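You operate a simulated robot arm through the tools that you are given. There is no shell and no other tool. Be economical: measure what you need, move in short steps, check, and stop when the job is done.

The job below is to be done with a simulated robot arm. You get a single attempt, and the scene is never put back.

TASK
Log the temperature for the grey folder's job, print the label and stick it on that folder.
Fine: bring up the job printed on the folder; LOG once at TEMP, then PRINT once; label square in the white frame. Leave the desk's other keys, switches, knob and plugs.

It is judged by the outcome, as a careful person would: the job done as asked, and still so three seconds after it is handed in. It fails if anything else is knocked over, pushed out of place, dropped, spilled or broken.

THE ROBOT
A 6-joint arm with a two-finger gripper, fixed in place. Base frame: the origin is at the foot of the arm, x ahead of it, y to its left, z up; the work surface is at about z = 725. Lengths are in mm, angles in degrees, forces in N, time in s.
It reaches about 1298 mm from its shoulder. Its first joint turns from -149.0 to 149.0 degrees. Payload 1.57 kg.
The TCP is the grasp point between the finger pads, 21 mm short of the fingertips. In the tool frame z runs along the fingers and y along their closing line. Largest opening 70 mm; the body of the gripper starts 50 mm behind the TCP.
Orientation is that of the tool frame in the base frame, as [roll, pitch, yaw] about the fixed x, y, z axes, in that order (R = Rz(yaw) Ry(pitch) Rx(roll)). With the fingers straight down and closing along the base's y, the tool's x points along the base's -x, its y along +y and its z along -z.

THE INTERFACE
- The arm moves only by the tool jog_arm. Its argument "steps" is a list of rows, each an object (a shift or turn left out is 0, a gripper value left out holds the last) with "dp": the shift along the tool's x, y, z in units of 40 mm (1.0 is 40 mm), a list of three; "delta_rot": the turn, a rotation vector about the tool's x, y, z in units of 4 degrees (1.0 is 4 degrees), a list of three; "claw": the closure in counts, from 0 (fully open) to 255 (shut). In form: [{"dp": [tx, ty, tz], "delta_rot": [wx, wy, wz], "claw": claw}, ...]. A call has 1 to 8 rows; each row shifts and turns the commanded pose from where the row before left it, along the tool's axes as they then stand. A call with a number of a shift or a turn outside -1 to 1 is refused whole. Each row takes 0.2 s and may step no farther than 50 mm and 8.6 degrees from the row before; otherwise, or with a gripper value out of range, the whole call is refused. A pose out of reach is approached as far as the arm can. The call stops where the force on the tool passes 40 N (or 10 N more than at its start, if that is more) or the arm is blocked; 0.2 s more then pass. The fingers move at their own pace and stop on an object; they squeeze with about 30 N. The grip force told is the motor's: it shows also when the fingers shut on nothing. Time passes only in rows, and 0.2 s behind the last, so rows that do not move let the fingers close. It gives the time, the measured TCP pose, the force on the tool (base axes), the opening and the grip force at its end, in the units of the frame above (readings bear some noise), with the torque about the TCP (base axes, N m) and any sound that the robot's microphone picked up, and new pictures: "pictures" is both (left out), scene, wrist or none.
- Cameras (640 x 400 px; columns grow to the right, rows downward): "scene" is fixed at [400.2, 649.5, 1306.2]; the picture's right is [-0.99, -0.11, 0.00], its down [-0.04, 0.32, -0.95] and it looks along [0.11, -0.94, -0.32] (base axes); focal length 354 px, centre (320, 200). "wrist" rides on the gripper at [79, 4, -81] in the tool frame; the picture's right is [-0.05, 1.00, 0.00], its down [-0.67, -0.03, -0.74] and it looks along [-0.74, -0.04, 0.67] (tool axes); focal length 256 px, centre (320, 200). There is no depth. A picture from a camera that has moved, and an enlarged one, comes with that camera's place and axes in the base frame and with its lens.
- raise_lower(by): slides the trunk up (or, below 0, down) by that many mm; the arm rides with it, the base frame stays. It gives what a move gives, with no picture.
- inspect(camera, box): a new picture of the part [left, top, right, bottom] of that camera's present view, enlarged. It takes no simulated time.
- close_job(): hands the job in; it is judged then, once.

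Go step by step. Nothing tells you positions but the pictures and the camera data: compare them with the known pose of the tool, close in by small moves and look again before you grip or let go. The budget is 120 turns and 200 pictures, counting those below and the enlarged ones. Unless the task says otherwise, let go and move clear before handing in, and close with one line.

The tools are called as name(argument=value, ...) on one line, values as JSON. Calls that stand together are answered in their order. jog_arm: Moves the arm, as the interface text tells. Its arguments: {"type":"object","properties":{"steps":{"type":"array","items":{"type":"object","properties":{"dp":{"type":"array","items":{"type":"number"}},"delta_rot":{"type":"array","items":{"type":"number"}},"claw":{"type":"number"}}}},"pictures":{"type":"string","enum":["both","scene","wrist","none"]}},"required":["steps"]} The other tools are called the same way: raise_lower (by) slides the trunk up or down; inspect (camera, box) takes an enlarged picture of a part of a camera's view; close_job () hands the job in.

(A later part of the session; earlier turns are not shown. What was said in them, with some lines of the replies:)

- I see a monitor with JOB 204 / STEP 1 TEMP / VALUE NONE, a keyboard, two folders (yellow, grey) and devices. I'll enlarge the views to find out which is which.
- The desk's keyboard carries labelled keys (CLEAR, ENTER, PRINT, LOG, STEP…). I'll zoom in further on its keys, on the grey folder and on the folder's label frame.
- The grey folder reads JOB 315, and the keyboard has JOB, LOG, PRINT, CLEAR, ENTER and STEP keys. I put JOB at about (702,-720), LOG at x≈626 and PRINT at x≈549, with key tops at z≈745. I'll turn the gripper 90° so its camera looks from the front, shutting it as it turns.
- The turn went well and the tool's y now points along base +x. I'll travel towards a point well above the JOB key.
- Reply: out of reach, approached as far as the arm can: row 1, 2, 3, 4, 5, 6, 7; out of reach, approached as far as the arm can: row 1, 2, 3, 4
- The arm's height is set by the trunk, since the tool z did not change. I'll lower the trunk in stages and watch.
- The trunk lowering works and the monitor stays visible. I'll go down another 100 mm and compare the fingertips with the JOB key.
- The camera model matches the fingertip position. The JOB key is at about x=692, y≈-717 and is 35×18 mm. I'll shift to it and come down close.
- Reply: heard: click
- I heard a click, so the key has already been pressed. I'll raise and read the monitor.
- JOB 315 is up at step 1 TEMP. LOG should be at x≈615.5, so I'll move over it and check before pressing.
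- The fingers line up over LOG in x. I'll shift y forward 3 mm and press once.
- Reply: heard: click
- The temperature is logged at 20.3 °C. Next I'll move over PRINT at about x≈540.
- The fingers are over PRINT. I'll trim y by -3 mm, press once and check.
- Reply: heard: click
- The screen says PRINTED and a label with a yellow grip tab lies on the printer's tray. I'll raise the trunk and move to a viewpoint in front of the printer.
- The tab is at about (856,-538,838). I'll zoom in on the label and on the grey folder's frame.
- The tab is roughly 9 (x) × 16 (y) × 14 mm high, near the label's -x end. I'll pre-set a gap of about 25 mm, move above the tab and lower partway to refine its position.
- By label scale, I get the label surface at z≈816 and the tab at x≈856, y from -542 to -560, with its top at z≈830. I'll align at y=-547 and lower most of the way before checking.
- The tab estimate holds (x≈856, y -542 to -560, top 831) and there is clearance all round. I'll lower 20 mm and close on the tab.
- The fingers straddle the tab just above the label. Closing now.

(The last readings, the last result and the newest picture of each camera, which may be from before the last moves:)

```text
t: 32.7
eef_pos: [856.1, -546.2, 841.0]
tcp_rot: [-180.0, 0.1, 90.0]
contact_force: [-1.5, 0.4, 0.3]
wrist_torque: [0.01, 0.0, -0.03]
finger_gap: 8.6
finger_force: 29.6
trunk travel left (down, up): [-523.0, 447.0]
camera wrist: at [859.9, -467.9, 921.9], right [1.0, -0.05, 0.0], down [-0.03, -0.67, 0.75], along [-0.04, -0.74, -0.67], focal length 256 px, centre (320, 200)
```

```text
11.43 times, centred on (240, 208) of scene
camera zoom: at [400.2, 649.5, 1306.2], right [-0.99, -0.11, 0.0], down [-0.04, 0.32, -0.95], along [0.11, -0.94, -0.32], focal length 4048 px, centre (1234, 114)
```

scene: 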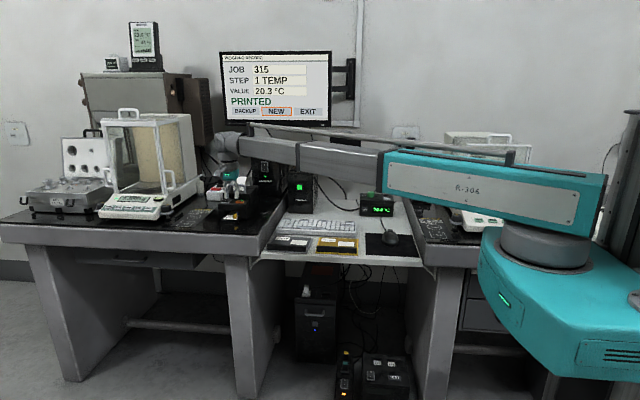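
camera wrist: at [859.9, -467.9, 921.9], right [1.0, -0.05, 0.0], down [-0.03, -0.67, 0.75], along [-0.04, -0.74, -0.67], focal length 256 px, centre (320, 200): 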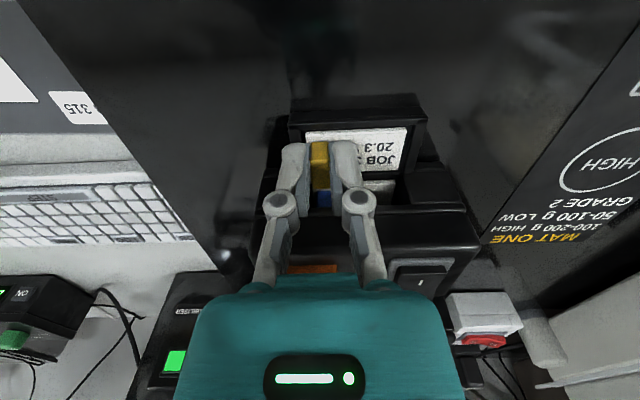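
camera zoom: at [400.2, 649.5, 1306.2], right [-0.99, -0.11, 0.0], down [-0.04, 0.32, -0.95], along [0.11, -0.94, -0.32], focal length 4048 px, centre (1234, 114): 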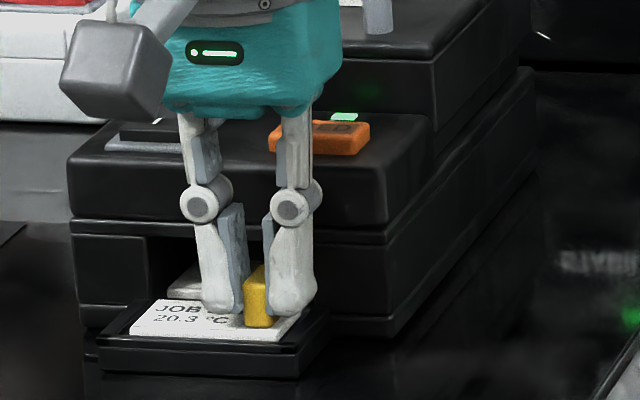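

The tab is gripped at 8.6 mm. I'll lift slightly, draw the label forward away from the printer, and check.

raise_lower(by=6)

jog_arm(steps=[{"dp": [0.3, 0, 0]}, {"dp": [0.5, 0, 0]}, {"dp": [0.5, 0, 0]}, {}], pictures="none")

raise_lower(by=100)

jog_arm(steps=[{}], pictures="both")

inspect(camera="wrist", box=[260, 80, 420, 180])

```text
t: 33.2
eef_pos: [855.4, -546.4, 848.1]
tcp_rot: [-180.0, 0.0, 90.1]
contact_force: [0.6, 0.2, 0.3]
wrist_torque: [0.02, 0.0, 0.02]
finger_gap: 8.6
finger_force: 30.2
trunk travel left (down, up): [-529.0, 441.0]
```

```text
t: 34.2
eef_pos: [854.1, -493.5, 846.7]
tcp_rot: [-180.0, 0.0, 90.0]
contact_force: [0.0, -0.2, -0.1]
wrist_torque: [0.01, -0.02, 0.0]
finger_gap: 8.6
finger_force: 29.9
trunk travel left (down, up): [-529.0, 441.0]
```

```text
t: 35.5
eef_pos: [854.7, -494.3, 947.4]
tcp_rot: [179.9, 0.0, 90.0]
contact_force: [0.4, -0.1, 0.5]
wrist_torque: [0.02, 0.0, 0.02]
finger_gap: 8.4
finger_force: 29.9
trunk travel left (down, up): [-629.0, 341.0]
```

```text
t: 35.9
eef_pos: [856.0, -494.5, 948.1]
tcp_rot: [180.0, -0.1, 89.9]
contact_force: [-0.7, -0.1, -0.3]
wrist_torque: [0.0, -0.05, 0.0]
finger_gap: 8.4
finger_force: 29.9
trunk travel left (down, up): [-629.0, 341.0]
camera wrist: at [859.1, -415.7, 1027.8], right [1.0, -0.05, 0.0], down [-0.03, -0.67, 0.75], along [-0.04, -0.74, -0.67], focal length 256 px, centre (320, 200)
```

scene: 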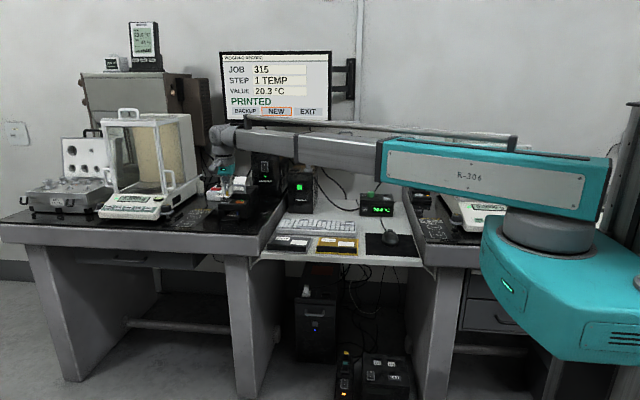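
wrist: 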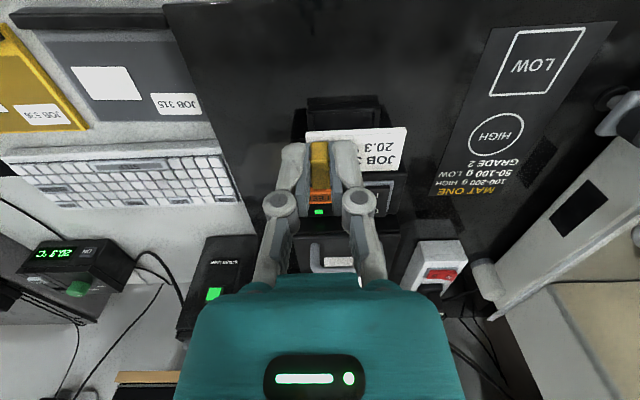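

```text
4.00 times, centred on (340, 130) of wrist
camera zoom: at [859.1, -415.7, 1027.8], right [1.0, -0.05, 0.0], down [-0.03, -0.67, 0.75], along [-0.04, -0.74, -0.67], focal length 1024 px, centre (240, 480)
```

zoom: 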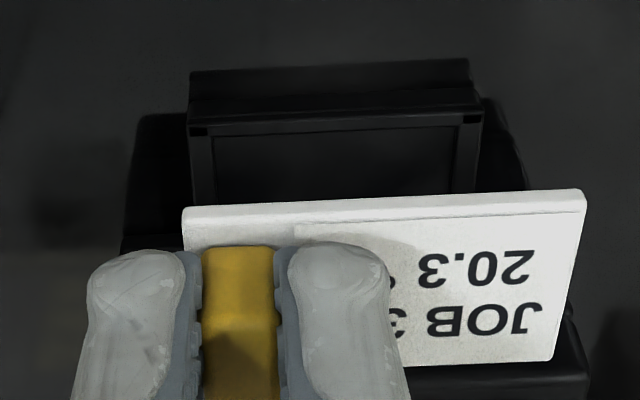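

The label is held by its tab, at an offset from the TCP of about (+18,-3) and 25 mm below it. I'll carry it over to above the grey folder.

jog_arm(steps=[{"dp": [0.05, -0.921, 0]}, {"dp": [0.05, -0.921, 0]}, {"dp": [0, -0.921, 0]}, {"dp": [0, -0.921, 0]}, {"dp": [0, -0.921, 0]}, {"dp": [0, -0.921, 0]}, {"dp": [0, -0.921, 0]}, {}], pictures="wrist")

inspect(camera="wrist", box=[240, 20, 420, 140])

```text
t: 37.7
eef_pos: [597.1, -489.8, 948.4]
tcp_rot: [-180.0, 0.0, 90.1]
contact_force: [-0.2, -0.5, -0.5]
wrist_torque: [0.01, 0.03, -0.03]
finger_gap: 8.6
finger_force: 30.0
trunk travel left (down, up): [-629.0, 341.0]
camera wrist: at [600.5, -411.6, 1028.1], right [1.0, -0.05, 0.0], down [-0.03, -0.67, 0.75], along [-0.04, -0.74, -0.67], focal length 256 px, centre (320, 200)
```

wrist: 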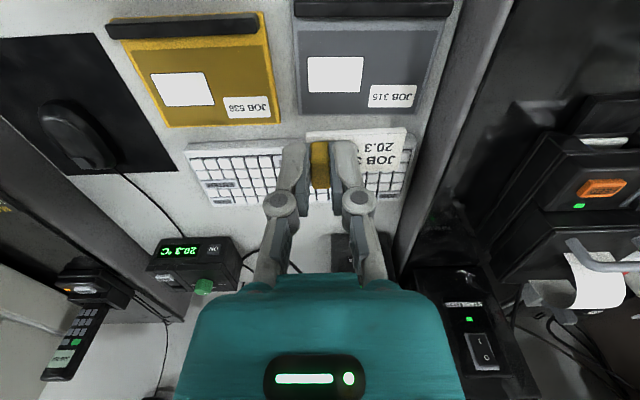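

```text
3.33 times, centred on (330, 80) of wrist
camera zoom: at [600.5, -411.6, 1028.1], right [1.0, -0.05, 0.0], down [-0.03, -0.67, 0.75], along [-0.04, -0.74, -0.67], focal length 853 px, centre (287, 600)
```

zoom: 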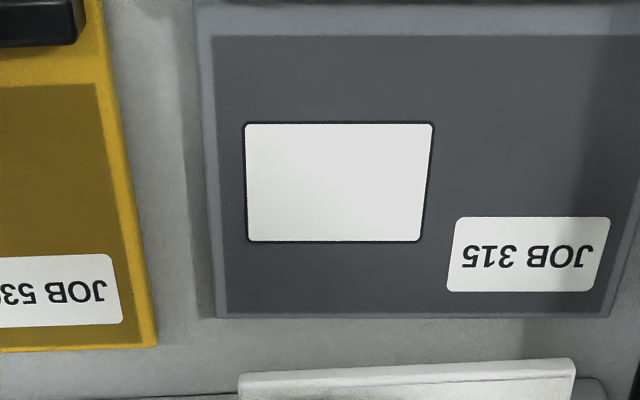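

The frame measures about 61×39 mm, centred near (610,-532), and the label is 48×27. The held label's front edge looks about 2.6° off from the frame's, either as yaw or as sag. I'll look from the scene camera to tell which.

inspect(camera="scene", box=[265, 150, 325, 190])

inspect(camera="wrist", box=[270, 110, 430, 210])

```text
10.00 times, centred on (295, 170) of scene
camera zoom: at [400.2, 649.5, 1306.2], right [-0.99, -0.11, 0.0], down [-0.04, 0.32, -0.95], along [0.11, -0.94, -0.32], focal length 3542 px, centre (570, 500)
```

zoom: 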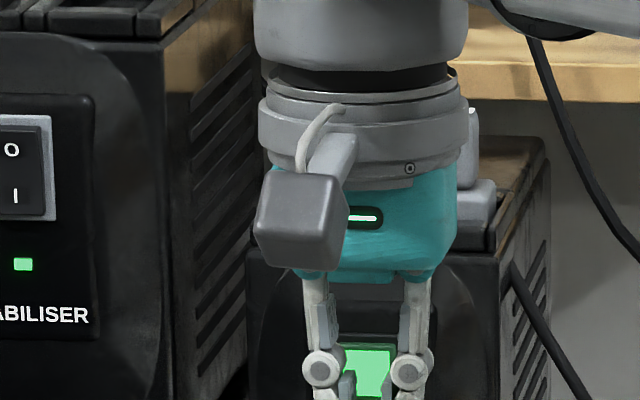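

```text
4.00 times, centred on (350, 160) of wrist
camera zoom: at [600.5, -411.6, 1028.1], right [1.0, -0.05, 0.0], down [-0.03, -0.67, 0.75], along [-0.04, -0.74, -0.67], focal length 1024 px, centre (200, 360)
```

zoom: 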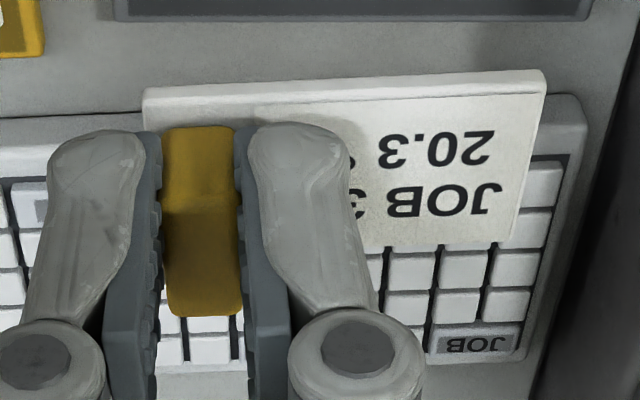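

I can't settle it from that crop because it stopped above the label. I'll look lower with the scene camera.

inspect(camera="scene", box=[275, 180, 315, 206])

```text
15.38 times, centred on (295, 193) of scene
camera zoom: at [400.2, 649.5, 1306.2], right [-0.99, -0.11, 0.0], down [-0.04, 0.32, -0.95], along [0.11, -0.94, -0.32], focal length 5449 px, centre (705, 308)
```

zoom: 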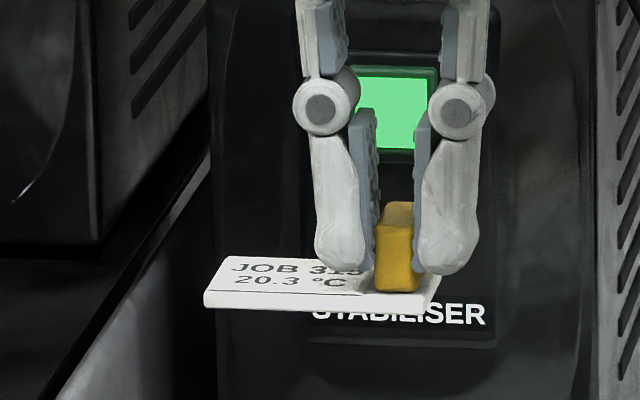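

This is mostly a small sag (~2° low at the free +x end) plus about 1° of yaw. Pressing down will flatten the sag. I'll move over the frame and lower to a height of about 800 to compare the edges directly.

jog_arm(steps=[{"dp": [-0.5, -0.06, 0]}, {"dp": [-0.475, -0.055, 0]}, {}], pictures="none")

raise_lower(by=-150)

jog_arm(steps=[{}], pictures="wrist")

inspect(camera="wrist", box=[250, 70, 430, 190])

inspect(camera="scene", box=[260, 210, 320, 255])

```text
t: 38.5
eef_pos: [593.5, -530.0, 947.1]
tcp_rot: [180.0, 0.0, 90.1]
contact_force: [0.4, -0.4, -0.9]
wrist_torque: [-0.02, 0.0, -0.02]
finger_gap: 8.5
finger_force: 29.7
trunk travel left (down, up): [-629.0, 341.0]
```

```text
t: 40.3
eef_pos: [593.6, -529.0, 797.7]
tcp_rot: [-179.9, 0.0, 90.0]
contact_force: [-0.6, 0.4, -0.8]
wrist_torque: [0.03, 0.0, 0.05]
finger_gap: 8.5
finger_force: 30.1
trunk travel left (down, up): [-479.0, 491.0]
```

```text
t: 40.7
eef_pos: [593.8, -530.1, 797.1]
tcp_rot: [-180.0, 0.1, 89.9]
contact_force: [-0.8, 0.4, 1.0]
wrist_torque: [0.04, 0.0, -0.04]
finger_gap: 8.8
finger_force: 30.0
trunk travel left (down, up): [-479.0, 491.0]
camera wrist: at [597.3, -450.4, 878.0], right [1.0, -0.05, 0.0], down [-0.03, -0.67, 0.75], along [-0.04, -0.74, -0.67], focal length 256 px, centre (320, 200)
```

wrist: 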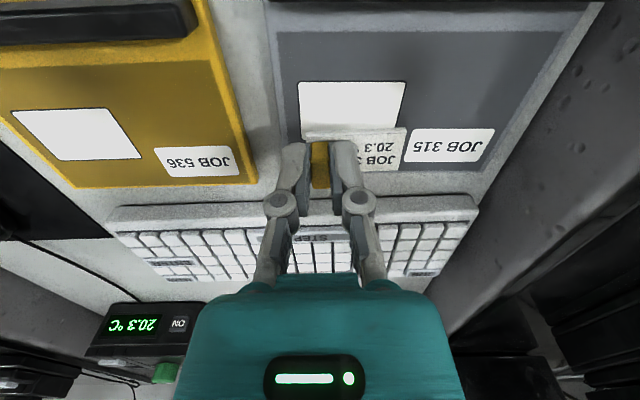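

```text
3.33 times, centred on (340, 130) of wrist
camera zoom: at [597.3, -450.4, 878.0], right [1.0, -0.05, 0.0], down [-0.03, -0.67, 0.75], along [-0.04, -0.74, -0.67], focal length 853 px, centre (253, 433)
```

zoom: 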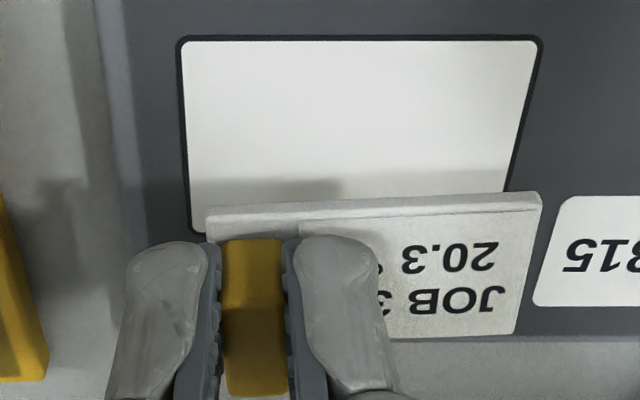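

```text
8.89 times, centred on (290, 232) of scene
camera zoom: at [400.2, 649.5, 1306.2], right [-0.99, -0.11, 0.0], down [-0.04, 0.32, -0.95], along [0.11, -0.94, -0.32], focal length 3148 px, centre (587, -89)
```

zoom: 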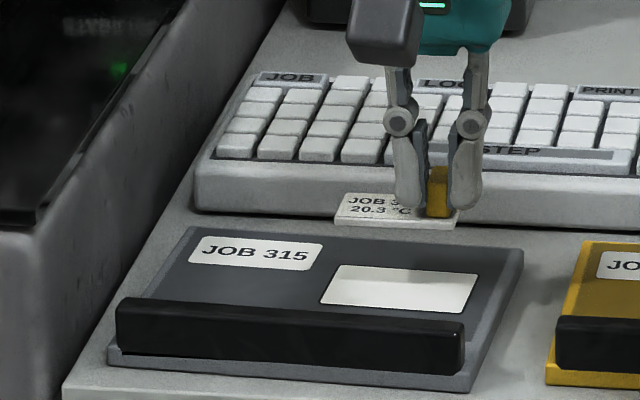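

The folder's frame is yawed about -2.9° in base axes, which both cameras confirm, while the label is squared to the gripper at 0°. So I'll turn the gripper by -2.9°, shift +3 mm in y and lower to just above the frame (z≈736).

jog_arm(steps=[{"delta_rot": [0, 0, 0.72]}, {"dp": [0.078, -0.01, 0]}, {}], pictures="none")

raise_lower(by=-24)

jog_arm(steps=[{}], pictures="none")

inspect(camera="wrist", box=[250, 90, 430, 210])

inspect(camera="scene", box=[270, 220, 320, 250])

```text
t: 41.5
eef_pos: [593.7, -526.3, 797.8]
tcp_rot: [180.0, -0.1, 87.0]
contact_force: [0.2, 0.6, -0.7]
wrist_torque: [0.01, 0.01, -0.01]
finger_gap: 8.3
finger_force: 30.1
trunk travel left (down, up): [-479.0, 491.0]
```

```text
t: 42.2
eef_pos: [594.0, -525.8, 773.2]
tcp_rot: [-179.9, 0.0, 87.2]
contact_force: [-0.2, -1.0, 0.2]
wrist_torque: [0.0, -0.02, 0.01]
finger_gap: 8.4
finger_force: 30.1
trunk travel left (down, up): [-455.0, 515.0]
```

```text
t: 42.6
eef_pos: [592.3, -526.6, 774.1]
tcp_rot: [-179.9, 0.0, 87.2]
contact_force: [-0.6, -0.5, -0.7]
wrist_torque: [0.0, 0.03, 0.02]
finger_gap: 8.6
finger_force: 29.8
trunk travel left (down, up): [-455.0, 515.0]
```

```text
3.33 times, centred on (340, 150) of wrist
camera zoom: at [600.9, -447.6, 854.0], right [0.99, -0.1, 0.0], down [-0.07, -0.66, 0.75], along [-0.08, -0.74, -0.67], focal length 853 px, centre (253, 367)
```

zoom: 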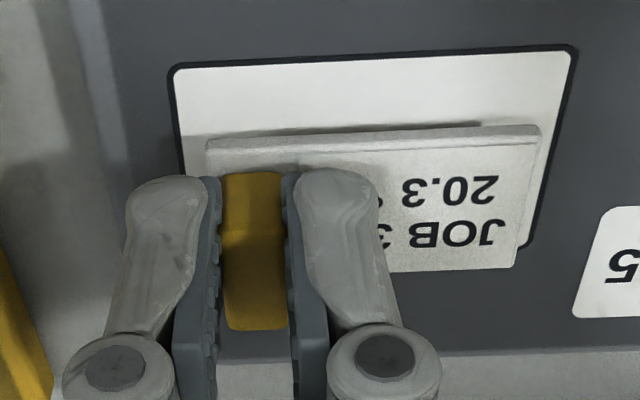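

```text
12.80 times, centred on (295, 235) of scene
camera zoom: at [400.2, 649.5, 1306.2], right [-0.99, -0.11, 0.0], down [-0.04, 0.32, -0.95], along [0.11, -0.94, -0.32], focal length 4534 px, centre (640, -248)
```

zoom: 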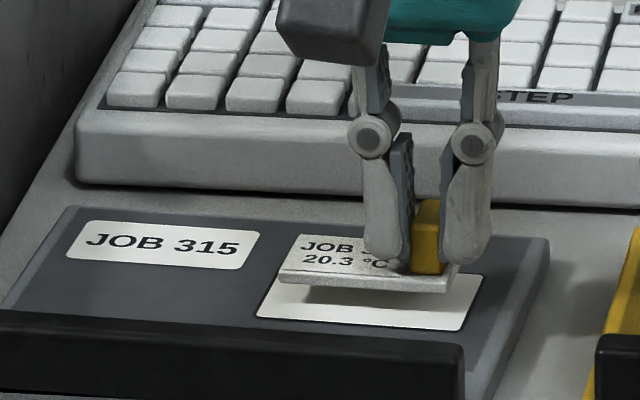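

The label edges are now parallel to the frame, with even margins (about 6 mm front, laterally centred) and about 11 mm still to descend. I'll lower gently and watch the force.

raise_lower(by=-8)

raise_lower(by=-2)

inspect(camera="wrist", box=[250, 90, 430, 210])

inspect(camera="scene", box=[270, 220, 320, 250])

```text
t: 43.2
eef_pos: [592.8, -525.8, 766.1]
tcp_rot: [179.9, 0.0, 87.3]
contact_force: [-0.3, -0.8, 1.8]
wrist_torque: [0.0, 0.01, 0.01]
finger_gap: 8.4
finger_force: 30.0
trunk travel left (down, up): [-447.0, 523.0]
```

```text
t: 43.7
eef_pos: [592.8, -527.2, 765.4]
tcp_rot: [179.9, 0.0, 87.2]
contact_force: [2.9, -2.4, 21.2]
wrist_torque: [-0.19, -0.06, -0.02]
finger_gap: 8.6
finger_force: 29.8
trunk travel left (down, up): [-445.0, 525.0]
```

```text
3.33 times, centred on (340, 150) of wrist
camera zoom: at [600.3, -447.1, 845.3], right [0.99, -0.1, 0.0], down [-0.07, -0.66, 0.75], along [-0.08, -0.74, -0.67], focal length 853 px, centre (253, 367)
```

zoom: 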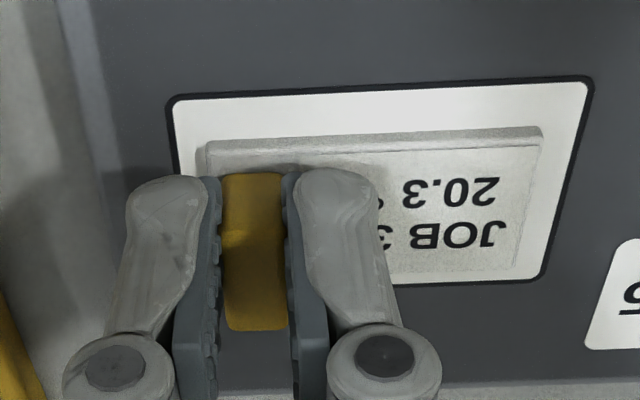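

```text
12.80 times, centred on (295, 235) of scene
camera zoom: at [400.2, 649.5, 1306.2], right [-0.99, -0.11, 0.0], down [-0.04, 0.32, -0.95], along [0.11, -0.94, -0.32], focal length 4534 px, centre (640, -248)
```

zoom: 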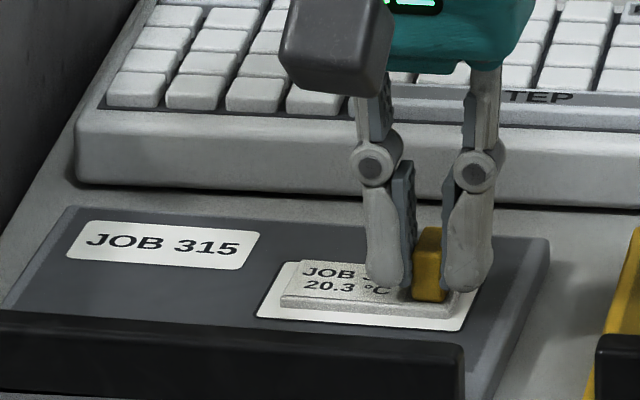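

The label is pressed down at 21 N, inside the frame with clear borders all round. I'll release gently and raise.

jog_arm(steps=[{}, {}, {"claw": 160}, {}, {}, {}], pictures="none")

raise_lower(by=60)

jog_arm(steps=[{}], pictures="wrist")

inspect(camera="wrist", box=[250, 50, 450, 180])

inspect(camera="scene", box=[265, 215, 325, 255])

```text
t: 45.1
eef_pos: [593.4, -525.8, 763.9]
tcp_rot: [180.0, 0.0, 87.2]
contact_force: [-0.5, 0.2, 0.3]
wrist_torque: [0.01, -0.03, 0.01]
finger_gap: 26.0
finger_force: 0.1
trunk travel left (down, up): [-445.0, 525.0]
```

```text
t: 46.1
eef_pos: [593.2, -526.5, 823.6]
tcp_rot: [180.0, 0.1, 87.2]
contact_force: [0.3, -0.2, -0.5]
wrist_torque: [-0.04, -0.01, 0.03]
finger_gap: 26.1
finger_force: 0.0
trunk travel left (down, up): [-505.0, 465.0]
```

```text
t: 46.5
eef_pos: [593.1, -526.6, 822.3]
tcp_rot: [-180.0, 0.0, 87.2]
contact_force: [-0.1, -0.4, -0.3]
wrist_torque: [0.01, 0.0, -0.01]
finger_gap: 26.0
finger_force: 0.0
trunk travel left (down, up): [-505.0, 465.0]
camera wrist: at [600.9, -447.6, 903.9], right [0.99, -0.1, 0.0], down [-0.07, -0.66, 0.75], along [-0.08, -0.74, -0.67], focal length 256 px, centre (320, 200)
```

wrist: 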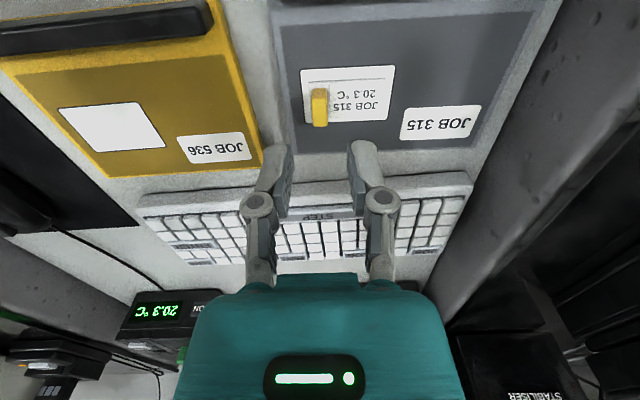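

```text
3.08 times, centred on (350, 115) of wrist
camera zoom: at [600.9, -447.6, 903.9], right [0.99, -0.1, 0.0], down [-0.07, -0.66, 0.75], along [-0.08, -0.74, -0.67], focal length 788 px, centre (228, 462)
```

zoom: 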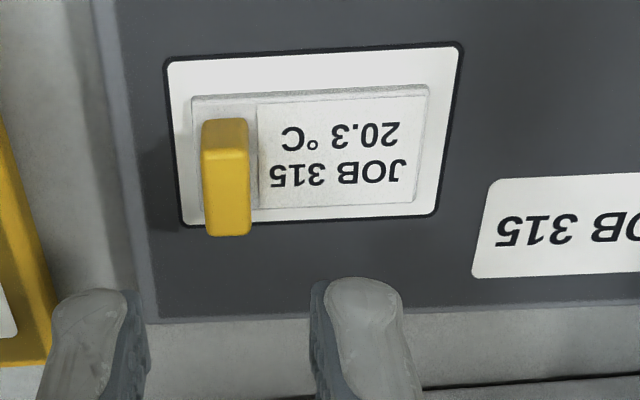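

```text
10.00 times, centred on (295, 235) of scene
camera zoom: at [400.2, 649.5, 1306.2], right [-0.99, -0.11, 0.0], down [-0.04, 0.32, -0.95], along [0.11, -0.94, -0.32], focal length 3542 px, centre (570, -150)
```

zoom: 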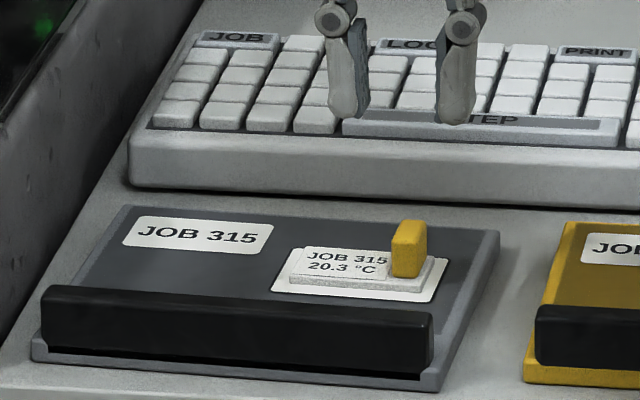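

The label sits square inside the white frame, with a margin on every side. I'll raise clear and check the screen and desk a last time.

raise_lower(by=150)

jog_arm(steps=[{}, {}, {}], pictures="scene")

inspect(camera="scene", box=[200, 45, 360, 260])

```text
t: 48.2
eef_pos: [592.5, -525.7, 975.1]
tcp_rot: [180.0, -0.1, 87.2]
contact_force: [-0.8, 0.5, 0.0]
wrist_torque: [-0.02, 0.01, 0.02]
finger_gap: 26.1
finger_force: 0.1
trunk travel left (down, up): [-655.0, 315.0]
```

```text
t: 49.0
eef_pos: [592.8, -525.6, 973.2]
tcp_rot: [-179.9, -0.1, 87.1]
contact_force: [0.8, -0.5, -0.2]
wrist_torque: [0.0, 0.01, 0.01]
finger_gap: 26.0
finger_force: 0.1
trunk travel left (down, up): [-655.0, 315.0]
```

scene: 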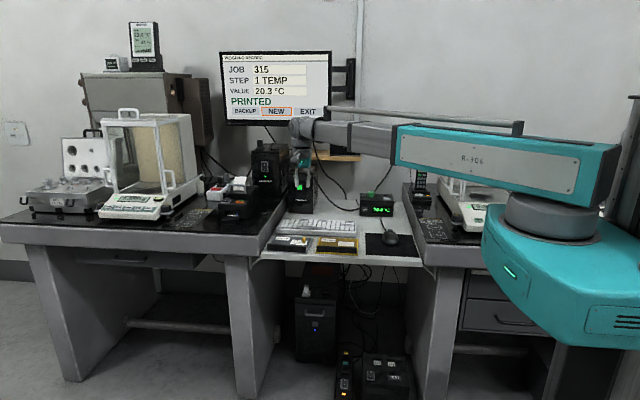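

```text
1.86 times, centred on (280, 152) of scene
camera zoom: at [400.2, 649.5, 1306.2], right [-0.99, -0.11, 0.0], down [-0.04, 0.32, -0.95], along [0.11, -0.94, -0.32], focal length 659 px, centre (394, 288)
```

zoom: 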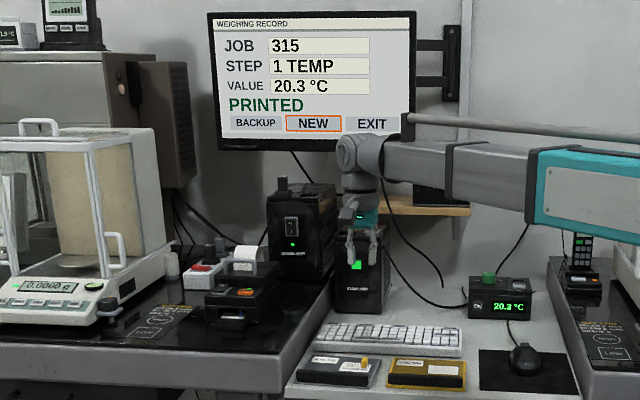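

The screen shows job 315 logged at 20.3 °C and printed, the label is in place, and the arm is clear. Handing in.

close_job()

```text
The job is handed in.
```

Job 315's temperature (20.3 °C) was logged once at TEMP and printed once, and the label is square in the grey folder's white frame, sitting 1–2 mm back of centre; I touched no other keys, switches, knob or plugs.
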